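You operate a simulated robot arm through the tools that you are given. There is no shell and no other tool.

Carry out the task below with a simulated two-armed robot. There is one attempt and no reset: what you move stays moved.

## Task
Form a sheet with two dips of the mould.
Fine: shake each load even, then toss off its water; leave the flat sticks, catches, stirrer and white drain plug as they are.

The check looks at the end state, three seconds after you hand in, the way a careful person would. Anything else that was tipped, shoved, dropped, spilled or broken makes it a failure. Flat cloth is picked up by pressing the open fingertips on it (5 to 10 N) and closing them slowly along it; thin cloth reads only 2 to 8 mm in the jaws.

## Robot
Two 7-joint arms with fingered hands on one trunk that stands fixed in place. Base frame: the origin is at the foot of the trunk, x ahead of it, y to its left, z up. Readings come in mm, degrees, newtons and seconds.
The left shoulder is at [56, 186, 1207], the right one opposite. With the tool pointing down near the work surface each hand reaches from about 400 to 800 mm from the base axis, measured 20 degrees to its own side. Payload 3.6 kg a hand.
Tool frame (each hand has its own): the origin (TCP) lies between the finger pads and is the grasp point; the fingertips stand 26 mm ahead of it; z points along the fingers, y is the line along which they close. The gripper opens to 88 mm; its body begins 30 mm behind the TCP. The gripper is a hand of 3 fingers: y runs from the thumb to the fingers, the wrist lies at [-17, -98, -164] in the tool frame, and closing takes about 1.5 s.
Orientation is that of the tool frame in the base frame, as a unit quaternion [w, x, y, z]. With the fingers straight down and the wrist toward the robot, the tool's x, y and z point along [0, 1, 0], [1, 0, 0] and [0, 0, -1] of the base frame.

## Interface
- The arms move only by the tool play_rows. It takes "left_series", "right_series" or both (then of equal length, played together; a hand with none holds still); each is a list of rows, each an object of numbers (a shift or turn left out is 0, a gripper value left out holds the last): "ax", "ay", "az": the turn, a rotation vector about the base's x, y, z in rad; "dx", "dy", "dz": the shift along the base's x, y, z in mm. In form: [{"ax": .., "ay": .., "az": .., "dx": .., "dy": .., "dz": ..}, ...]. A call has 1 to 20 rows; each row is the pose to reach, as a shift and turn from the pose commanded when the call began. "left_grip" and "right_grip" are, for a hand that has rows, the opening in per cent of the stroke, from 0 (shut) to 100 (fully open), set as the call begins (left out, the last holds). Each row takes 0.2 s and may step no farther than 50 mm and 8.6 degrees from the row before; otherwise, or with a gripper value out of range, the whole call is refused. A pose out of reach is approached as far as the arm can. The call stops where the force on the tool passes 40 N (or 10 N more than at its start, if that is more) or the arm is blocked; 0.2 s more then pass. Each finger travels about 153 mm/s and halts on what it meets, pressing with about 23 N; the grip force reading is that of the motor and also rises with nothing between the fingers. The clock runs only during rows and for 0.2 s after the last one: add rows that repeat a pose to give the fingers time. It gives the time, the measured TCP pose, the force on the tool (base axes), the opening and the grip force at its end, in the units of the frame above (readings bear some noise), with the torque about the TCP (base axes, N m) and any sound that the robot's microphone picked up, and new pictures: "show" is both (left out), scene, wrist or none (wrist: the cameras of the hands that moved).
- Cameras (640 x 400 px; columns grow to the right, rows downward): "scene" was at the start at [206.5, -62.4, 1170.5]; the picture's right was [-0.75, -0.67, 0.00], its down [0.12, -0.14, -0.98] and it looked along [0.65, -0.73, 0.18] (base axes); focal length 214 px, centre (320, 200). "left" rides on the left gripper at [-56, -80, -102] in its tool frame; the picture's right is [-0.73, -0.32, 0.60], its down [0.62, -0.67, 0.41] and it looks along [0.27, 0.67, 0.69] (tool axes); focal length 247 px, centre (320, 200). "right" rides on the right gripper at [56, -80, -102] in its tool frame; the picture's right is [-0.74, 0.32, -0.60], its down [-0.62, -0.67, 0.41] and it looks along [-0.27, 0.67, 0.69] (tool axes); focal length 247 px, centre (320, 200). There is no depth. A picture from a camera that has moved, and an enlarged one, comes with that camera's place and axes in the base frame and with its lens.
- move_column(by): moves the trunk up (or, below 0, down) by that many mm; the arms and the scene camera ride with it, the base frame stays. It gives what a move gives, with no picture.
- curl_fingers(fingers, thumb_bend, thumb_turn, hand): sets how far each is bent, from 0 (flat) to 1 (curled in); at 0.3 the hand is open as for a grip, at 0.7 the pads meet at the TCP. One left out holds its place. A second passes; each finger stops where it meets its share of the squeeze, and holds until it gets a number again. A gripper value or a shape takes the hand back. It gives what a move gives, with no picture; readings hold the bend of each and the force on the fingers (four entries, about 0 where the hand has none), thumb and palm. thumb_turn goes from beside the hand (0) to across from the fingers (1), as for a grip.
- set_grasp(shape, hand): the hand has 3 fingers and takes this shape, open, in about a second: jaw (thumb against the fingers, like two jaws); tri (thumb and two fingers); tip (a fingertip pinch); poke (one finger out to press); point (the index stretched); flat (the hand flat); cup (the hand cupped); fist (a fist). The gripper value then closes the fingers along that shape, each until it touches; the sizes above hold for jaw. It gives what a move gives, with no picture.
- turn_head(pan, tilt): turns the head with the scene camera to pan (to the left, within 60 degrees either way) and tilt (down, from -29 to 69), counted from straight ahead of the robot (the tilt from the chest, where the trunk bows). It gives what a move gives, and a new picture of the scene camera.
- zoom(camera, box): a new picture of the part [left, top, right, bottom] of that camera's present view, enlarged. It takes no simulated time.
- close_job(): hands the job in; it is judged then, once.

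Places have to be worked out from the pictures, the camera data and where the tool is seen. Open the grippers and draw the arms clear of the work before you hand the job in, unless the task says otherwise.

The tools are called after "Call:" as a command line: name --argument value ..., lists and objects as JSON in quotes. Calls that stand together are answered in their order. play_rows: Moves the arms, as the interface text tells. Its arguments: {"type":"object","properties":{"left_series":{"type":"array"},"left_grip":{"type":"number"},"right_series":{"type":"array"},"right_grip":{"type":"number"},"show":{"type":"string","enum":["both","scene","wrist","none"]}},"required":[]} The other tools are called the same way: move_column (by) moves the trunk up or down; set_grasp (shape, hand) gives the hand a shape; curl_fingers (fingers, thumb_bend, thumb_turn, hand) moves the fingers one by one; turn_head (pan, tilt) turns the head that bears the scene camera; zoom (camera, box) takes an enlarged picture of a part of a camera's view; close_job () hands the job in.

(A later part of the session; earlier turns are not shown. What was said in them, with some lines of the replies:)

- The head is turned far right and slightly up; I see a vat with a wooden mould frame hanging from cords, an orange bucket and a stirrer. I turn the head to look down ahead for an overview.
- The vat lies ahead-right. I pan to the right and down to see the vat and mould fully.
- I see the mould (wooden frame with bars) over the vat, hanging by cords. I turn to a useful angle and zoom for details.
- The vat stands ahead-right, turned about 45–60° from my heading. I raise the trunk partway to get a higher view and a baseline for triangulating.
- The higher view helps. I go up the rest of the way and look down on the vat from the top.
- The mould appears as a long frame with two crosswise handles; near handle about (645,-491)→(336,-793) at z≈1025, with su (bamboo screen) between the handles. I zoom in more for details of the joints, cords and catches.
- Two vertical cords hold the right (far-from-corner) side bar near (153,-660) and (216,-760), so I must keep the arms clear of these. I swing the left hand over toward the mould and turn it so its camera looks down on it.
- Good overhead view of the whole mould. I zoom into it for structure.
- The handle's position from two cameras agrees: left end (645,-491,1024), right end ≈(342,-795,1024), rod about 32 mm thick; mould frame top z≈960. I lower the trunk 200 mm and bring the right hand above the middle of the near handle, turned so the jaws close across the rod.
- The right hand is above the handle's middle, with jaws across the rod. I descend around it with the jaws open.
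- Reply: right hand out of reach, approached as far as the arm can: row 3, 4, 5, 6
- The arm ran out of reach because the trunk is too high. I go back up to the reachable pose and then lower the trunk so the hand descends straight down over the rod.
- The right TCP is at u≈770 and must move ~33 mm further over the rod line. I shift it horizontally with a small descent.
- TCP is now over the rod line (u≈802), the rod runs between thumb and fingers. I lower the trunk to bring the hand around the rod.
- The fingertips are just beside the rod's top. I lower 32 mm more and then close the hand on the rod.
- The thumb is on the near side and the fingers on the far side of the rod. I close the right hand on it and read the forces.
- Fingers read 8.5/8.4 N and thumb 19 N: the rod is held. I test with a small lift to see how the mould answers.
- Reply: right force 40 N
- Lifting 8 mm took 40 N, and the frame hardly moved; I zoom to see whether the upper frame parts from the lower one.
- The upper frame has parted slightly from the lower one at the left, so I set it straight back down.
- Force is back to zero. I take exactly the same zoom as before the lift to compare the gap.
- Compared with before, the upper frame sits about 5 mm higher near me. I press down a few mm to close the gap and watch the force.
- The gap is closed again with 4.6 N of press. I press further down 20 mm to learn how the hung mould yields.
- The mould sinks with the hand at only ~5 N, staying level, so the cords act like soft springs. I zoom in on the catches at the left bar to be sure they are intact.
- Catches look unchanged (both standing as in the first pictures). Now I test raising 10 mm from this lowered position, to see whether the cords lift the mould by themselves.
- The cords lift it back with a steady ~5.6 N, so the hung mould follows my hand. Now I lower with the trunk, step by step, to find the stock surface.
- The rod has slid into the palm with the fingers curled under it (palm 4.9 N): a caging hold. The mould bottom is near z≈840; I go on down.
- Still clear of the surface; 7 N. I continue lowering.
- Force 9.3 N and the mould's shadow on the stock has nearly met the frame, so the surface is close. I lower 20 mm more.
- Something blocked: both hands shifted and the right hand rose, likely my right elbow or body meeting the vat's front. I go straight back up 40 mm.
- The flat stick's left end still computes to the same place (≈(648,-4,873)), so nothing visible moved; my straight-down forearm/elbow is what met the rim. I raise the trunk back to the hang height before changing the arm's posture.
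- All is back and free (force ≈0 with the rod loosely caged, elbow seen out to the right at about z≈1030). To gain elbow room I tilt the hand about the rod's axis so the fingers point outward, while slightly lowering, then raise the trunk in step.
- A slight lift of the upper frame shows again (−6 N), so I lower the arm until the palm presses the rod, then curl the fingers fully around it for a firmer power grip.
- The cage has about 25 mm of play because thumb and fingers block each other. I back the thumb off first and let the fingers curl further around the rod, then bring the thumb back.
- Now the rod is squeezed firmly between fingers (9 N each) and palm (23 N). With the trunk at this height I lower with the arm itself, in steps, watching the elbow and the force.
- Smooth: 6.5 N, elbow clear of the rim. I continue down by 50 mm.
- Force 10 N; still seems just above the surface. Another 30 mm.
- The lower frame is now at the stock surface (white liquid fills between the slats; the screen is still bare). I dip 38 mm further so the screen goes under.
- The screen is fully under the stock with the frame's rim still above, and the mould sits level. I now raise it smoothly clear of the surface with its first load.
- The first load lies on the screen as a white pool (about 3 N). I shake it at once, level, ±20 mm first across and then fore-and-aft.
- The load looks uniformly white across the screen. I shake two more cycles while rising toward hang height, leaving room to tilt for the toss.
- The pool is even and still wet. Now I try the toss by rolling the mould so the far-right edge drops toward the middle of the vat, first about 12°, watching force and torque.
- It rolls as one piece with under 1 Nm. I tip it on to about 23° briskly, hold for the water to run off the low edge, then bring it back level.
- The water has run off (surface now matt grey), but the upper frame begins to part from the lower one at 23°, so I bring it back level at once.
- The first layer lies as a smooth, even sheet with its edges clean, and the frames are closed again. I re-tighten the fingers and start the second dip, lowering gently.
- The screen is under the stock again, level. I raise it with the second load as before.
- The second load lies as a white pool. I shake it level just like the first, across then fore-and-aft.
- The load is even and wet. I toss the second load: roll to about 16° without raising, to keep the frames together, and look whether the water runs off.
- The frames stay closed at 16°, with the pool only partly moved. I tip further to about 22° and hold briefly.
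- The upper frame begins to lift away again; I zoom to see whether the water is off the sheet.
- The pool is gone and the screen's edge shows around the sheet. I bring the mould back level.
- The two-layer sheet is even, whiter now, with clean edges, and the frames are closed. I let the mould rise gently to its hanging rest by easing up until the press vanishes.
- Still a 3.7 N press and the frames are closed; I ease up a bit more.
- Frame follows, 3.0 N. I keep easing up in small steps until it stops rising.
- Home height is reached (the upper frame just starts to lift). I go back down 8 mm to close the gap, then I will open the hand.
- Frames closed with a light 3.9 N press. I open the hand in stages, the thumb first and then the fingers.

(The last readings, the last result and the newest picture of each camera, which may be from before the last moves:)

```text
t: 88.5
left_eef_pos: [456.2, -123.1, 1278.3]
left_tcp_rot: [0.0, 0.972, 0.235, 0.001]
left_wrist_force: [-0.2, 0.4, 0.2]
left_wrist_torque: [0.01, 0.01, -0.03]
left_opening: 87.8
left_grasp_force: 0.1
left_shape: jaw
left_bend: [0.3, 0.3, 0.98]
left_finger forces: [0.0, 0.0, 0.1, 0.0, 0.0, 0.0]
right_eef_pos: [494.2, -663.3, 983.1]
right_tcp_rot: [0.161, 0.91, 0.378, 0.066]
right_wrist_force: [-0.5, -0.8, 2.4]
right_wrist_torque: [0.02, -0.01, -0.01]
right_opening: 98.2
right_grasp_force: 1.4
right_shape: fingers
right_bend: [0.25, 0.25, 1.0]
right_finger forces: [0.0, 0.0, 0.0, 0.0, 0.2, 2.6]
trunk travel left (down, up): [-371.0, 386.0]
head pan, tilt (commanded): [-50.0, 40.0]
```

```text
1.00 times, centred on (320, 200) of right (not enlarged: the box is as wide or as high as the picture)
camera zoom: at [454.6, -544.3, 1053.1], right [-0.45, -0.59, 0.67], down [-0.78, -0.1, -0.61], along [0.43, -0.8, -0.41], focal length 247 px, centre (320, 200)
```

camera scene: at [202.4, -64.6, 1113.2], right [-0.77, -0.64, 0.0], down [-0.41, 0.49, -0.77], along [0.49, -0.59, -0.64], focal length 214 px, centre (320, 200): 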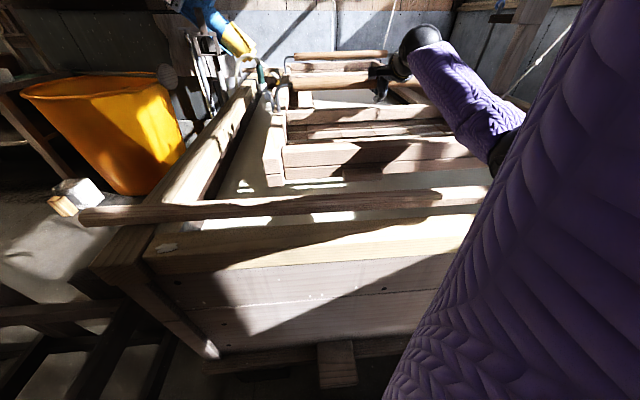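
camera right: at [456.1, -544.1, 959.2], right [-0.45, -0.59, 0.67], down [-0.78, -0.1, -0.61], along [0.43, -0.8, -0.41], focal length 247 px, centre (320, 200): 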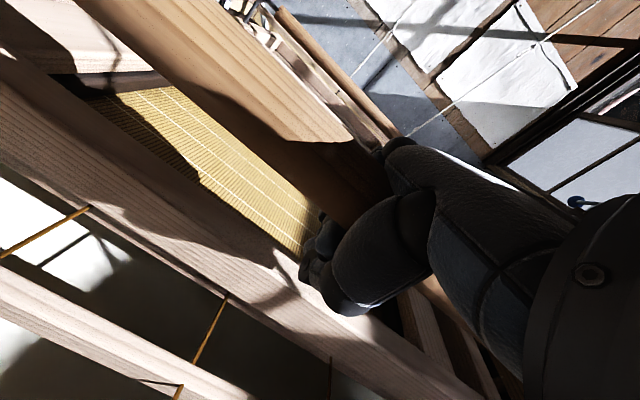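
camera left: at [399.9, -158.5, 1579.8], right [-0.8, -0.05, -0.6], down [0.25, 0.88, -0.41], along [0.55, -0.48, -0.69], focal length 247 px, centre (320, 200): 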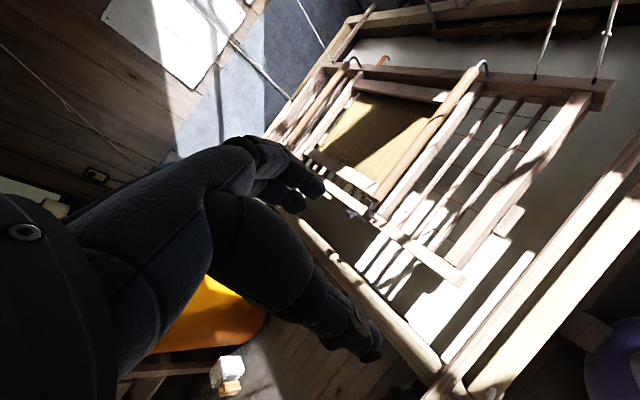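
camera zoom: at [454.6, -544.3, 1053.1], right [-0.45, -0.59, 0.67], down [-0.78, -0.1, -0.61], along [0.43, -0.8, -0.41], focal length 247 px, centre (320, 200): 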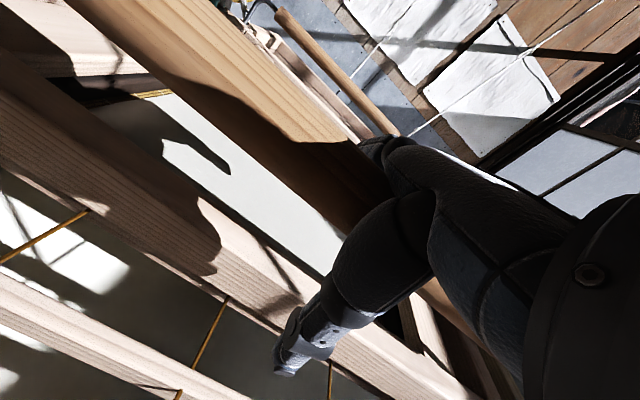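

The hand is fully open with only a light palm touch. I withdraw it along its own axis, up and back toward me, in small steps.

Call:
play_rows --right_series '[{"dx": -3, "dy": 3, "dz": 10}, {"dx": -6, "dy": 6, "dz": 22}, {"dx": -10, "dy": 10, "dz": 40}, {"dx": -15, "dy": 15, "dz": 60}, {"dx": -20, "dy": 20, "dz": 80}, {"dx": -26, "dy": 26, "dz": 103}, {"dx": -32, "dy": 32, "dz": 125}, {"dx": -38, "dy": 38, "dz": 150}]' --show "both"

Call:
zoom --camera "scene" --box '[220, 30, 540, 230]'

```text
t: 90.3
left_eef_pos: [456.6, -124.0, 1276.8]
left_tcp_rot: [0.0, 0.972, 0.234, 0.0]
left_wrist_force: [-0.8, 0.4, 0.4]
left_wrist_torque: [0.02, 0.0, -0.02]
left_opening: 87.6
left_grasp_force: 0.0
left_shape: jaw
left_bend: [0.3, 0.3, 0.98]
left_finger forces: [0.1, 0.0, 0.0, 0.0, 0.0, 0.0]
right_eef_pos: [457.3, -621.9, 1131.2]
right_tcp_rot: [0.161, 0.91, 0.377, 0.066]
right_wrist_force: [0.4, 0.3, -0.7]
right_wrist_torque: [0.03, 0.02, -0.04]
right_opening: 98.5
right_grasp_force: 0.0
right_shape: fingers
right_bend: [0.25, 0.25, 1.0]
right_finger forces: [0.0, 0.0, 0.0, 0.1, 0.1, 0.0]
trunk travel left (down, up): [-371.0, 386.0]
head pan, tilt (commanded): [-50.0, 40.0]
camera scene: at [202.6, -64.7, 1113.1], right [-0.77, -0.64, 0.0], down [-0.41, 0.49, -0.77], along [0.49, -0.59, -0.64], focal length 214 px, centre (320, 200)
camera right: at [418.0, -503.8, 1201.0], right [-0.45, -0.59, 0.67], down [-0.78, -0.1, -0.61], along [0.43, -0.8, -0.41], focal length 247 px, centre (320, 200)
```

scene: 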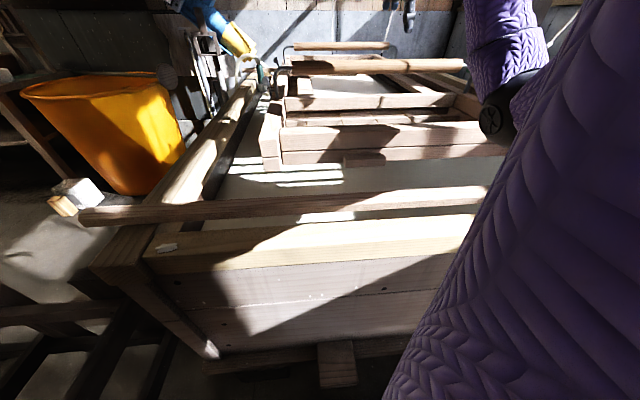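
right: 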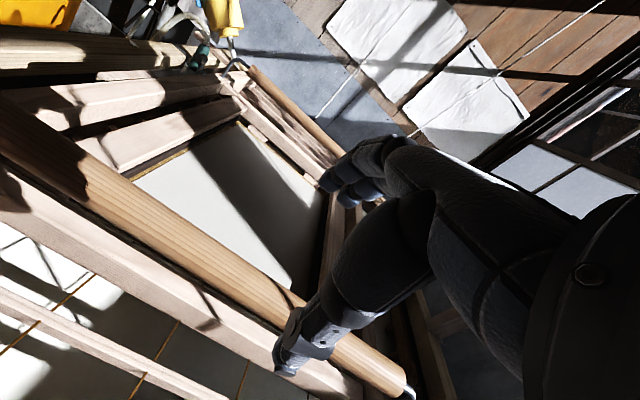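

```text
2.00 times, centred on (380, 130) of scene
camera zoom: at [202.6, -64.7, 1113.1], right [-0.77, -0.64, 0.0], down [-0.41, 0.49, -0.77], along [0.49, -0.59, -0.64], focal length 429 px, centre (200, 340)
```

zoom: 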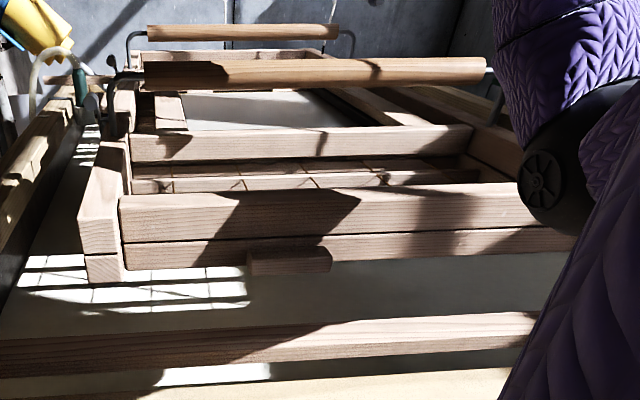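

The right hand is clear and the mould hangs level and closed with the white sheet. I raise the trunk straight up and inspect from above.

Call:
move_column --by 200

Call:
turn_head --pan -45 --tilt 45

Call:
zoom --camera "scene" --box '[260, 60, 480, 197]'

Call:
zoom --camera "left" --box '[0, 0, 640, 400]'

Call:
zoom --camera "right" --box '[0, 0, 640, 400]'

```text
t: 92.5
left_eef_pos: [456.2, -123.8, 1477.3]
left_tcp_rot: [-0.001, 0.972, 0.234, 0.0]
left_wrist_force: [-0.4, 1.1, 0.3]
left_wrist_torque: [-0.01, -0.01, -0.03]
left_opening: 87.5
left_grasp_force: 0.1
left_shape: jaw
left_bend: [0.3, 0.3, 0.98]
left_finger forces: [0.1, 0.0, 0.0, 0.1, 0.0, 0.0]
right_eef_pos: [457.4, -625.1, 1332.9]
right_tcp_rot: [0.161, 0.91, 0.377, 0.067]
right_wrist_force: [0.2, -0.2, 0.8]
right_wrist_torque: [-0.03, 0.01, -0.03]
right_opening: 98.3
right_grasp_force: 0.1
right_shape: fingers
right_bend: [0.25, 0.25, 1.0]
right_finger forces: [0.0, 0.1, 0.0, 0.0, 0.1, 0.0]
trunk travel left (down, up): [-571.0, 186.0]
head pan, tilt (commanded): [-50.0, 40.0]
```

```text
t: 93.2
left_eef_pos: [456.2, -123.3, 1478.0]
left_tcp_rot: [-0.001, 0.972, 0.234, 0.0]
left_wrist_force: [-0.5, 0.4, 0.0]
left_wrist_torque: [0.0, -0.02, -0.02]
left_opening: 87.8
left_grasp_force: 0.1
left_shape: jaw
left_bend: [0.3, 0.3, 0.98]
left_finger forces: [0.1, 0.0, 0.0, 0.0, 0.0, 0.0]
right_eef_pos: [456.7, -625.2, 1333.3]
right_tcp_rot: [0.16, 0.909, 0.378, 0.068]
right_wrist_force: [0.3, 0.0, 0.1]
right_wrist_torque: [-0.01, 0.0, 0.01]
right_opening: 98.2
right_grasp_force: 0.0
right_shape: fingers
right_bend: [0.25, 0.25, 1.0]
right_finger forces: [0.0, 0.0, 0.0, 0.0, 0.0, 0.0]
trunk travel left (down, up): [-571.0, 186.0]
head pan, tilt (commanded): [-45.0, 45.0]
camera scene: at [190.7, -57.3, 1314.6], right [-0.71, -0.71, 0.0], down [-0.5, 0.5, -0.71], along [0.5, -0.5, -0.71], focal length 214 px, centre (320, 200)
```

scene: 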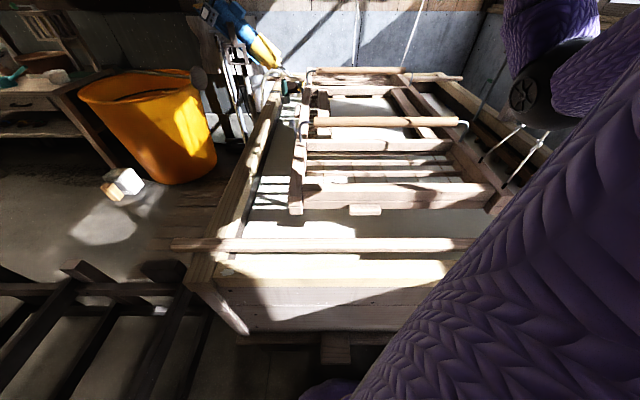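

```text
2.91 times, centred on (370, 128) of scene
camera zoom: at [190.7, -57.3, 1314.6], right [-0.71, -0.71, 0.0], down [-0.5, 0.5, -0.71], along [0.5, -0.5, -0.71], focal length 624 px, centre (174, 408)
```

zoom: 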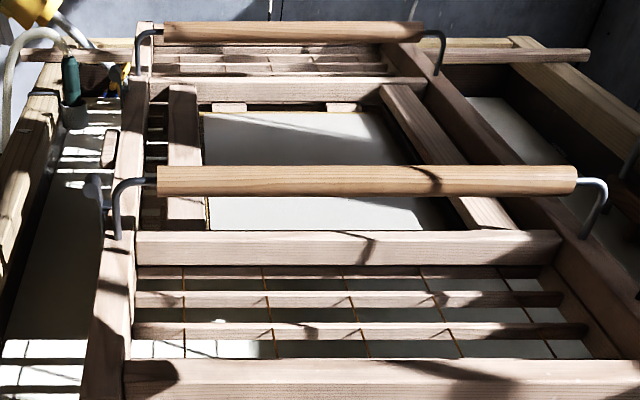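

```text
1.00 times, centred on (320, 200) of left (not enlarged: the box is as wide or as high as the picture)
camera zoom: at [369.9, -77.8, 1580.2], right [-0.8, -0.05, -0.6], down [0.25, 0.88, -0.41], along [0.55, -0.48, -0.69], focal length 247 px, centre (320, 200)
```

zoom: 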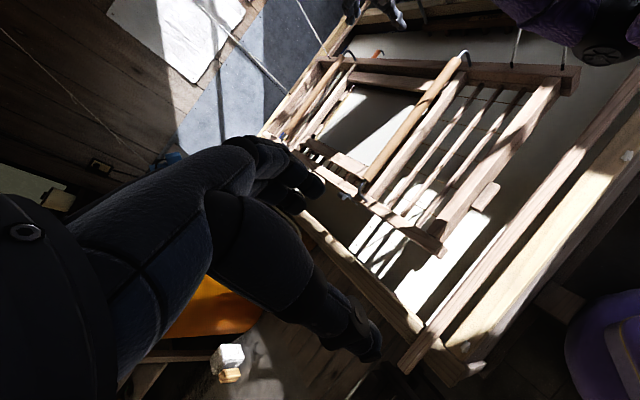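

```text
1.00 times, centred on (320, 200) of right (not enlarged: the box is as wide or as high as the picture)
camera zoom: at [417.5, -506.7, 1402.8], right [-0.45, -0.59, 0.67], down [-0.78, -0.1, -0.61], along [0.43, -0.8, -0.41], focal length 247 px, centre (320, 200)
```

zoom: 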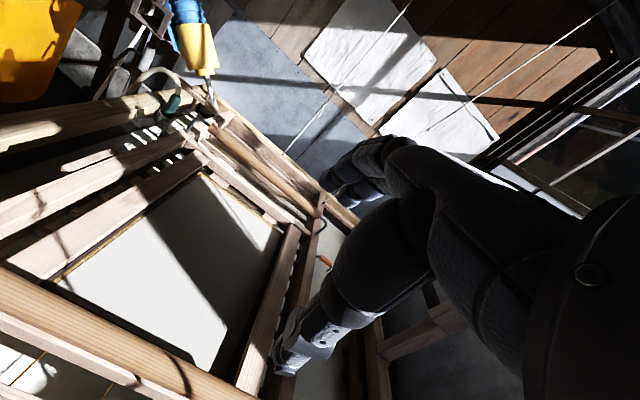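

The sheet lies even and white within the sticks; the near flat stick's end still computes to (u≈463, v≈-449), unchanged. I check the front rim where my elbow had touched.

Call:
zoom --camera "left" --box '[440, 60, 640, 185]'

Call:
zoom --camera "left" --box '[380, 275, 580, 400]'

Call:
zoom --camera "left" --box '[260, 30, 460, 155]'

```text
3.20 times, centred on (540, 122) of left
camera zoom: at [369.9, -77.8, 1580.2], right [-0.8, -0.05, -0.6], down [0.25, 0.88, -0.41], along [0.55, -0.48, -0.69], focal length 790 px, centre (-384, 448)
```

zoom: 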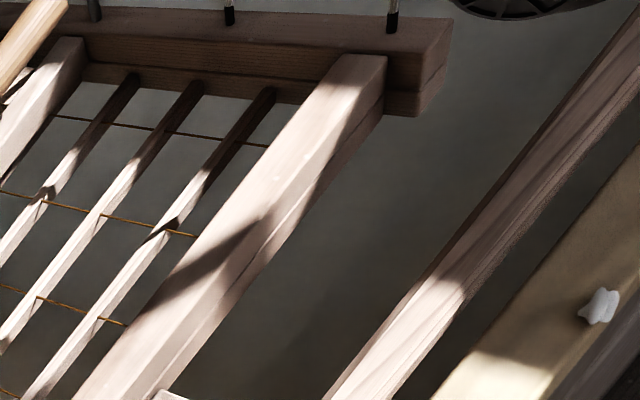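

```text
3.20 times, centred on (480, 338) of left
camera zoom: at [369.9, -77.8, 1580.2], right [-0.8, -0.05, -0.6], down [0.25, 0.88, -0.41], along [0.55, -0.48, -0.69], focal length 790 px, centre (-192, -240)
```

zoom: 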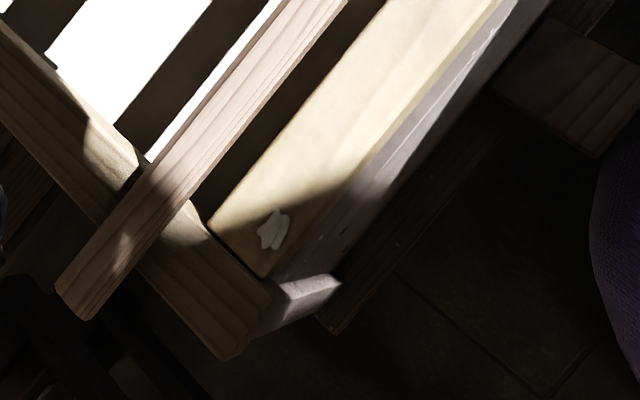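

```text
3.20 times, centred on (360, 92) of left
camera zoom: at [369.9, -77.8, 1580.2], right [-0.8, -0.05, -0.6], down [0.25, 0.88, -0.41], along [0.55, -0.48, -0.69], focal length 790 px, centre (192, 544)
```

zoom: 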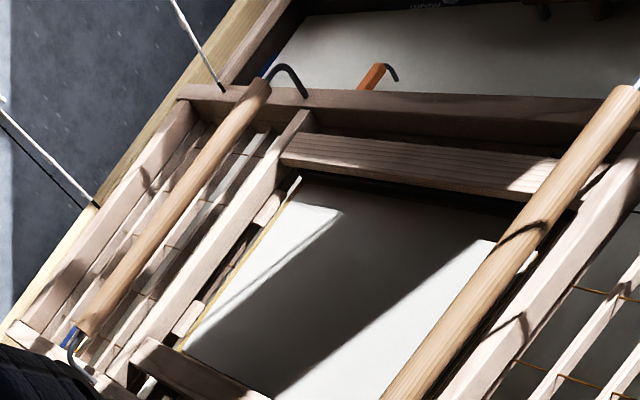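

A white plug stands on the front rim near (110,-448). I zoom in tightly to see whether it is upright.

Call:
zoom --camera "left" --box '[592, 135, 640, 165]'

Call:
turn_head --pan -60 --tilt 60

```text
13.33 times, centred on (616, 150) of left
camera zoom: at [369.9, -77.8, 1580.2], right [-0.8, -0.05, -0.6], down [0.25, 0.88, -0.41], along [0.55, -0.48, -0.69], focal length 3293 px, centre (-3627, 867)
```

zoom: 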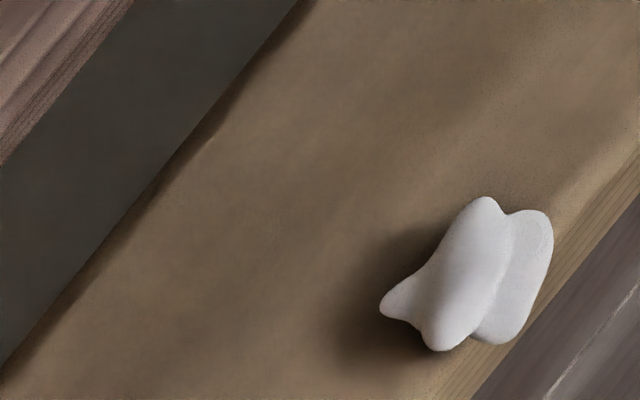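

```text
t: 93.9
left_eef_pos: [456.9, -123.2, 1477.6]
left_tcp_rot: [0.001, 0.972, 0.235, 0.0]
left_wrist_force: [-0.3, 0.2, 0.1]
left_wrist_torque: [0.03, -0.01, -0.01]
left_opening: 87.8
left_grasp_force: 0.0
left_shape: jaw
left_bend: [0.3, 0.3, 0.98]
left_finger forces: [0.0, 0.0, 0.1, 0.0, 0.1, 0.0]
right_eef_pos: [457.8, -624.9, 1333.6]
right_tcp_rot: [0.161, 0.909, 0.378, 0.067]
right_wrist_force: [0.3, -1.4, 0.4]
right_wrist_torque: [-0.01, -0.03, 0.0]
right_opening: 98.4
right_grasp_force: 0.1
right_shape: fingers
right_bend: [0.25, 0.25, 1.0]
right_finger forces: [0.0, 0.0, 0.1, 0.0, 0.0, 0.0]
trunk travel left (down, up): [-571.0, 186.0]
head pan, tilt (commanded): [-60.0, 60.0]
camera scene: at [166.6, -57.5, 1295.2], right [-0.87, -0.5, 0.0], down [-0.43, 0.75, -0.5], along [0.25, -0.43, -0.87], focal length 214 px, centre (320, 200)
```

scene: 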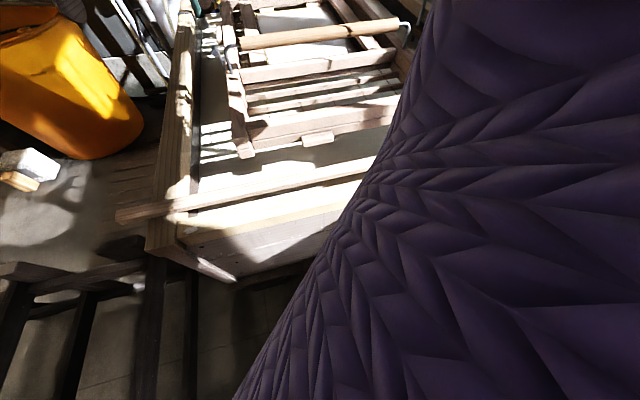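

The plug-like white piece lies near where my elbow passed, so I want a better look. First I take the right arm back up and away to its starting place.

Call:
play_rows --right_series '[{"ax": 0.062, "ay": 0.062, "dx": -10, "dy": 15, "dz": 25}, {"ax": 0.124, "ay": 0.124, "dx": -20, "dy": 30, "dz": 50}, {"ax": 0.186, "ay": 0.186, "dx": -30, "dy": 45, "dz": 75}, {"ax": 0.247, "ay": 0.247, "dx": -40, "dy": 60, "dz": 100}]' --right_grip 100 --show "none"

Call:
play_rows --right_series '[{"az": 0.1, "dx": -10, "dy": 17, "dz": 12}, {"az": 0.2, "dx": -20, "dy": 34, "dz": 25}, {"az": 0.3, "dx": -30, "dy": 51, "dz": 37}, {"az": 0.4, "dx": -40, "dy": 68, "dz": 50}, {"az": 0.5, "dx": -50, "dy": 85, "dz": 62}, {"az": 0.6, "dx": -60, "dy": 102, "dz": 75}, {"az": 0.7, "dx": -70, "dy": 119, "dz": 87}, {"az": 0.785, "dx": -80, "dy": 136, "dz": 100}]' --show "scene"

Call:
zoom --camera "left" --box '[0, 0, 640, 400]'

```text
t: 94.9
left_eef_pos: [455.6, -122.5, 1478.9]
left_tcp_rot: [0.0, 0.972, 0.235, 0.0]
left_wrist_force: [-0.3, 0.0, 0.1]
left_wrist_torque: [0.0, 0.02, -0.02]
left_opening: 87.7
left_grasp_force: 0.0
left_shape: jaw
left_bend: [0.3, 0.3, 0.98]
left_finger forces: [0.0, 0.0, 0.0, 0.1, 0.0, 0.0]
right_eef_pos: [416.0, -563.9, 1434.1]
right_tcp_rot: [-0.001, 0.924, 0.383, -0.001]
right_wrist_force: [0.8, -0.1, -0.4]
right_wrist_torque: [-0.01, 0.01, 0.0]
right_opening: 87.9
right_grasp_force: 0.0
right_shape: jaw
right_bend: [0.3, 0.3, 0.97]
right_finger forces: [0.1, 0.0, 0.1, 0.1, 0.1, 0.0]
trunk travel left (down, up): [-571.0, 186.0]
head pan, tilt (commanded): [-60.0, 60.0]
```

```text
t: 96.7
left_eef_pos: [455.9, -123.6, 1477.3]
left_tcp_rot: [0.0, 0.972, 0.234, 0.0]
left_wrist_force: [0.2, 0.0, 0.0]
left_wrist_torque: [-0.01, 0.01, -0.02]
left_opening: 87.5
left_grasp_force: 0.1
left_shape: jaw
left_bend: [0.3, 0.3, 0.98]
left_finger forces: [0.0, 0.0, 0.0, 0.0, 0.0, 0.1]
right_eef_pos: [336.6, -428.5, 1532.8]
right_tcp_rot: [0.0, 0.706, 0.708, 0.0]
right_wrist_force: [0.1, 1.2, 0.6]
right_wrist_torque: [0.01, 0.0, 0.0]
right_opening: 88.1
right_grasp_force: 0.0
right_shape: jaw
right_bend: [0.3, 0.3, 0.97]
right_finger forces: [0.1, 0.0, 0.0, 0.0, 0.0, 0.0]
trunk travel left (down, up): [-571.0, 186.0]
head pan, tilt (commanded): [-60.0, 60.0]
camera scene: at [166.3, -57.2, 1295.2], right [-0.87, -0.5, 0.0], down [-0.43, 0.75, -0.5], along [0.25, -0.43, -0.87], focal length 214 px, centre (320, 200)
```

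scene: 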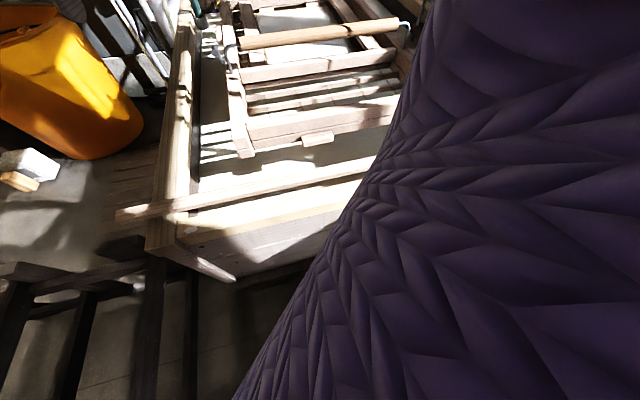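

```text
1.00 times, centred on (320, 200) of left (not enlarged: the box is as wide or as high as the picture)
camera zoom: at [369.7, -77.3, 1580.3], right [-0.8, -0.05, -0.6], down [0.25, 0.88, -0.41], along [0.55, -0.48, -0.69], focal length 247 px, centre (320, 200)
```

zoom: 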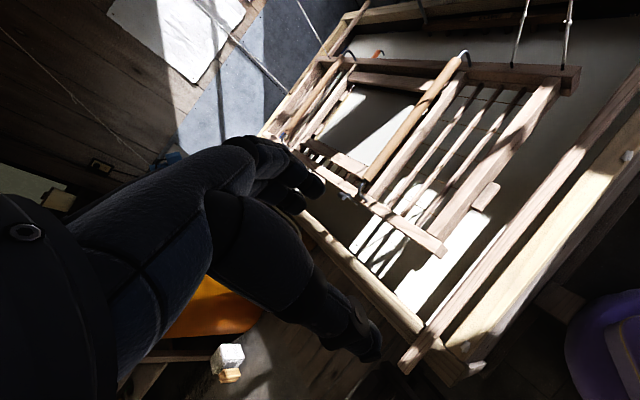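

Now I bring the left hand's camera lower and turn it toward the white piece on the front rim.

Call:
play_rows --left_series '[{"az": -0.1, "dx": -15, "dy": -12, "dz": -30}, {"az": -0.2, "dx": -30, "dy": -24, "dz": -60}, {"az": -0.3, "dx": -45, "dy": -36, "dz": -90}, {"az": -0.4, "dx": -60, "dy": -48, "dz": -120}, {"az": -0.5, "dx": -75, "dy": -60, "dz": -150}]' --show "wrist"

```text
t: 97.9
left_eef_pos: [377.0, -182.4, 1327.5]
left_tcp_rot: [-0.001, 1.0, -0.015, 0.0]
left_wrist_force: [0.1, 0.3, -0.1]
left_wrist_torque: [0.0, 0.0, 0.03]
left_opening: 87.3
left_grasp_force: 0.0
left_shape: jaw
left_bend: [0.3, 0.3, 0.98]
left_finger forces: [0.0, 0.0, 0.0, 0.0, 0.0, 0.0]
right_eef_pos: [336.8, -429.7, 1533.5]
right_tcp_rot: [0.0, 0.706, 0.708, -0.001]
right_wrist_force: [0.6, -0.4, -0.1]
right_wrist_torque: [-0.02, -0.01, 0.03]
right_opening: 88.0
right_grasp_force: 0.1
right_shape: jaw
right_bend: [0.3, 0.3, 0.97]
right_finger forces: [0.0, 0.0, 0.1, 0.1, 0.0, 0.0]
trunk travel left (down, up): [-571.0, 186.0]
head pan, tilt (commanded): [-60.0, 60.0]
camera left: at [323.1, -100.8, 1430.2], right [-0.72, 0.34, -0.6], down [0.64, 0.65, -0.41], along [0.25, -0.68, -0.69], focal length 247 px, centre (320, 200)
```

left: 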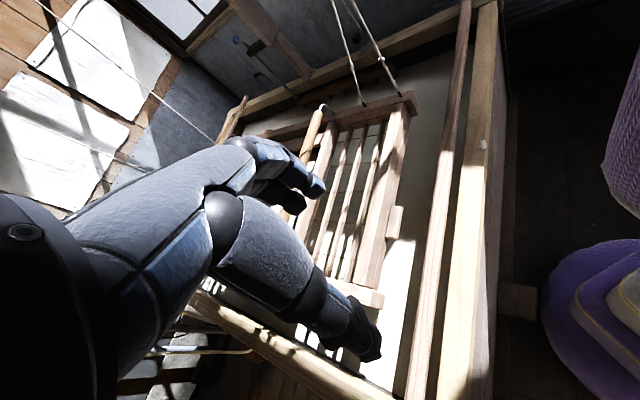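

Call:
zoom --camera "left" --box '[450, 120, 514, 160]'

Call:
zoom --camera "left" --box '[380, 0, 540, 100]'

Call:
zoom --camera "left" --box '[300, 60, 540, 210]'

```text
10.00 times, centred on (482, 140) of left
camera zoom: at [323.1, -100.8, 1430.2], right [-0.72, 0.34, -0.6], down [0.64, 0.65, -0.41], along [0.25, -0.68, -0.69], focal length 2470 px, centre (-1300, 800)
```

zoom: 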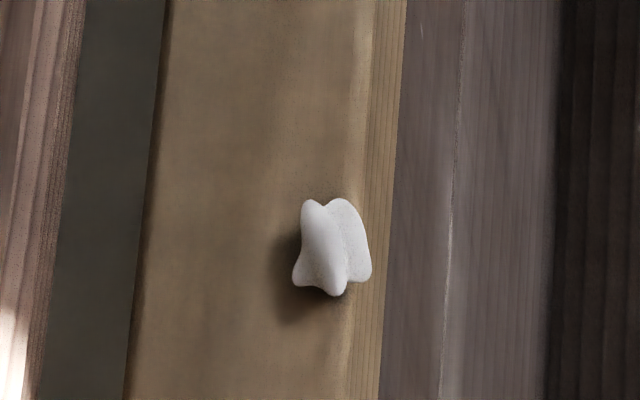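

```text
4.00 times, centred on (460, 50) of left
camera zoom: at [323.1, -100.8, 1430.2], right [-0.72, 0.34, -0.6], down [0.64, 0.65, -0.41], along [0.25, -0.68, -0.69], focal length 988 px, centre (-240, 800)
```

zoom: 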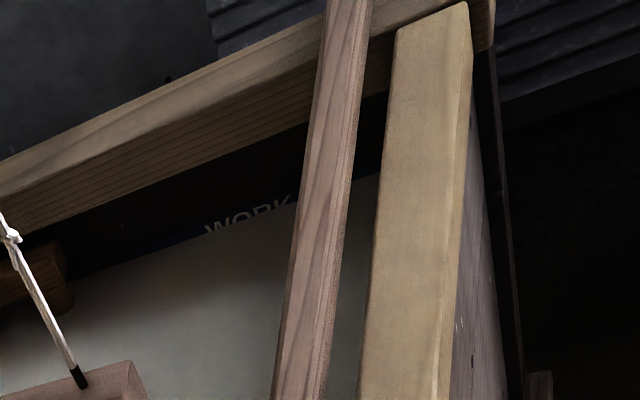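

```text
2.67 times, centred on (420, 135) of left
camera zoom: at [323.1, -100.8, 1430.2], right [-0.72, 0.34, -0.6], down [0.64, 0.65, -0.41], along [0.25, -0.68, -0.69], focal length 659 px, centre (53, 373)
```

zoom: 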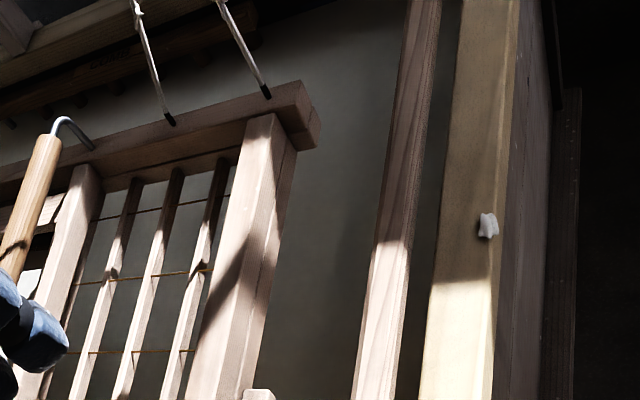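

The white bits on the rim match the one at the left corner (small dried blobs) and everything else lies as before. I draw the left arm back to its starting place and take a final look.

Call:
play_rows --left_series '[{"az": 0.14, "dx": 3, "dy": 10, "dz": 20}, {"az": 0.28, "dx": 6, "dy": 20, "dz": 40}, {"az": 0.42, "dx": 9, "dy": 30, "dz": 60}, {"az": 0.56, "dx": 12, "dy": 40, "dz": 80}, {"az": 0.7, "dx": 15, "dy": 50, "dz": 100}, {"az": 0.84, "dx": 18, "dy": 60, "dz": 120}, {"az": 0.98, "dx": 21, "dy": 70, "dz": 140}, {"az": 1.12, "dx": 24, "dy": 80, "dz": 160}, {"az": 1.26, "dx": 26, "dy": 90, "dz": 180}, {"az": 1.4, "dx": 28, "dy": 100, "dz": 195}, {"az": 1.54, "dx": 29, "dy": 109, "dz": 204}]' --show "none"

Call:
turn_head --pan -45 --tilt 45

Call:
zoom --camera "scene" --box '[270, 50, 470, 175]'

Call:
zoom --camera "scene" --box '[260, 60, 340, 110]'

```text
t: 100.3
left_eef_pos: [410.2, -73.1, 1533.8]
left_tcp_rot: [0.0, 0.726, 0.688, -0.001]
left_wrist_force: [0.2, -0.7, -0.2]
left_wrist_torque: [-0.02, 0.02, 0.0]
left_opening: 87.7
left_grasp_force: 0.0
left_shape: jaw
left_bend: [0.3, 0.3, 0.98]
left_finger forces: [0.0, 0.0, 0.0, 0.0, 0.0, 0.1]
right_eef_pos: [336.4, -429.7, 1532.8]
right_tcp_rot: [0.0, 0.707, 0.707, 0.001]
right_wrist_force: [0.1, 0.6, 0.4]
right_wrist_torque: [-0.07, 0.01, 0.01]
right_opening: 87.9
right_grasp_force: 0.1
right_shape: jaw
right_bend: [0.3, 0.3, 0.97]
right_finger forces: [0.0, 0.1, 0.1, 0.0, 0.0, 0.0]
trunk travel left (down, up): [-571.0, 186.0]
head pan, tilt (commanded): [-60.0, 60.0]
```

```text
t: 101.1
left_eef_pos: [410.1, -73.7, 1534.2]
left_tcp_rot: [-0.001, 0.728, 0.685, 0.0]
left_wrist_force: [-0.5, -0.3, 0.9]
left_wrist_torque: [0.01, 0.01, 0.06]
left_opening: 87.3
left_grasp_force: 0.1
left_shape: jaw
left_bend: [0.3, 0.3, 0.98]
left_finger forces: [0.0, 0.0, 0.0, 0.0, 0.0, 0.0]
right_eef_pos: [336.3, -429.6, 1533.0]
right_tcp_rot: [0.0, 0.706, 0.708, -0.001]
right_wrist_force: [-0.2, -0.1, -0.9]
right_wrist_torque: [-0.04, 0.0, -0.03]
right_opening: 88.1
right_grasp_force: 0.0
right_shape: jaw
right_bend: [0.3, 0.3, 0.97]
right_finger forces: [0.0, 0.0, 0.0, 0.1, 0.0, 0.1]
trunk travel left (down, up): [-571.0, 186.0]
head pan, tilt (commanded): [-45.0, 45.0]
camera scene: at [190.6, -57.3, 1314.5], right [-0.71, -0.71, 0.0], down [-0.5, 0.5, -0.71], along [0.5, -0.5, -0.71], focal length 214 px, centre (320, 200)
```

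scene: 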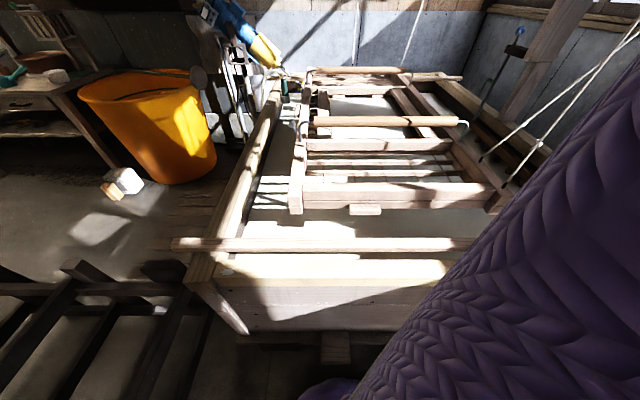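

```text
3.20 times, centred on (370, 112) of scene
camera zoom: at [190.6, -57.3, 1314.5], right [-0.71, -0.71, 0.0], down [-0.5, 0.5, -0.71], along [0.5, -0.5, -0.71], focal length 686 px, centre (160, 480)
```

zoom: 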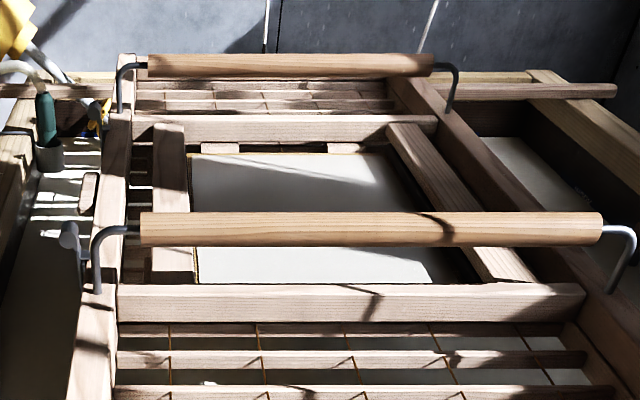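

```text
8.00 times, centred on (300, 85) of scene
camera zoom: at [190.6, -57.3, 1314.5], right [-0.71, -0.71, 0.0], down [-0.5, 0.5, -0.71], along [0.5, -0.5, -0.71], focal length 1716 px, centre (480, 1120)
```

zoom: 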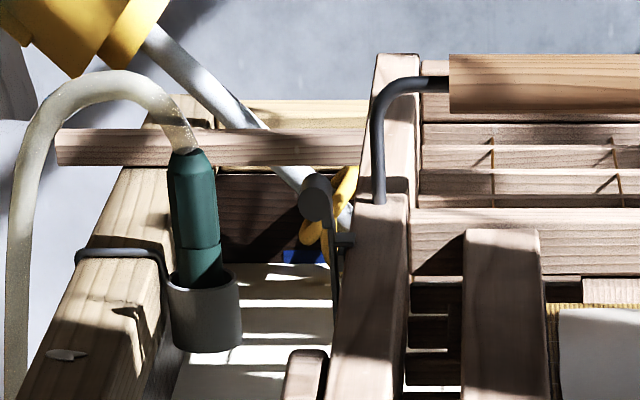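

The sheet is even and clean-edged on the screen, the catches, sticks, stirrer and plug look as they were, the mould hangs level, and both hands are open and well clear. I hand the job in.

Call:
close_job

```text
The job is handed in.
```

I formed the sheet with two dips of the mould. Each load was shaken level while wet, then its water tossed off toward the middle of the vat. In the last pictures the sheet lies white and even on the screen with clean edges. The mould hangs level with its frames closed, and both hands are open and clear.

There were two hitches:

- **Arm contact:** Partway through my first try at lowering, something on the right side blocked the trunk and pushed both hands out of place. I think it was my right elbow on the vat's front rim or the near flat stick. The stick's left end measured in the same place afterwards, but its right part was hidden from view then. A small white piece sits on the rim near that spot. I took it for dried pulp like the one at the left corner, but I never saw it before the contact, so I can't rule out that it moved or is the drain plug.
- **Frames parting:** The upper frame lifted slightly off the lower one a few times, during the first test lift, at the steepest tilt of each toss and as I let the mould up to hang. It closed again each time, and the catches look as they did at the start.

The stirrer and the flat sticks on the screen also look unchanged.
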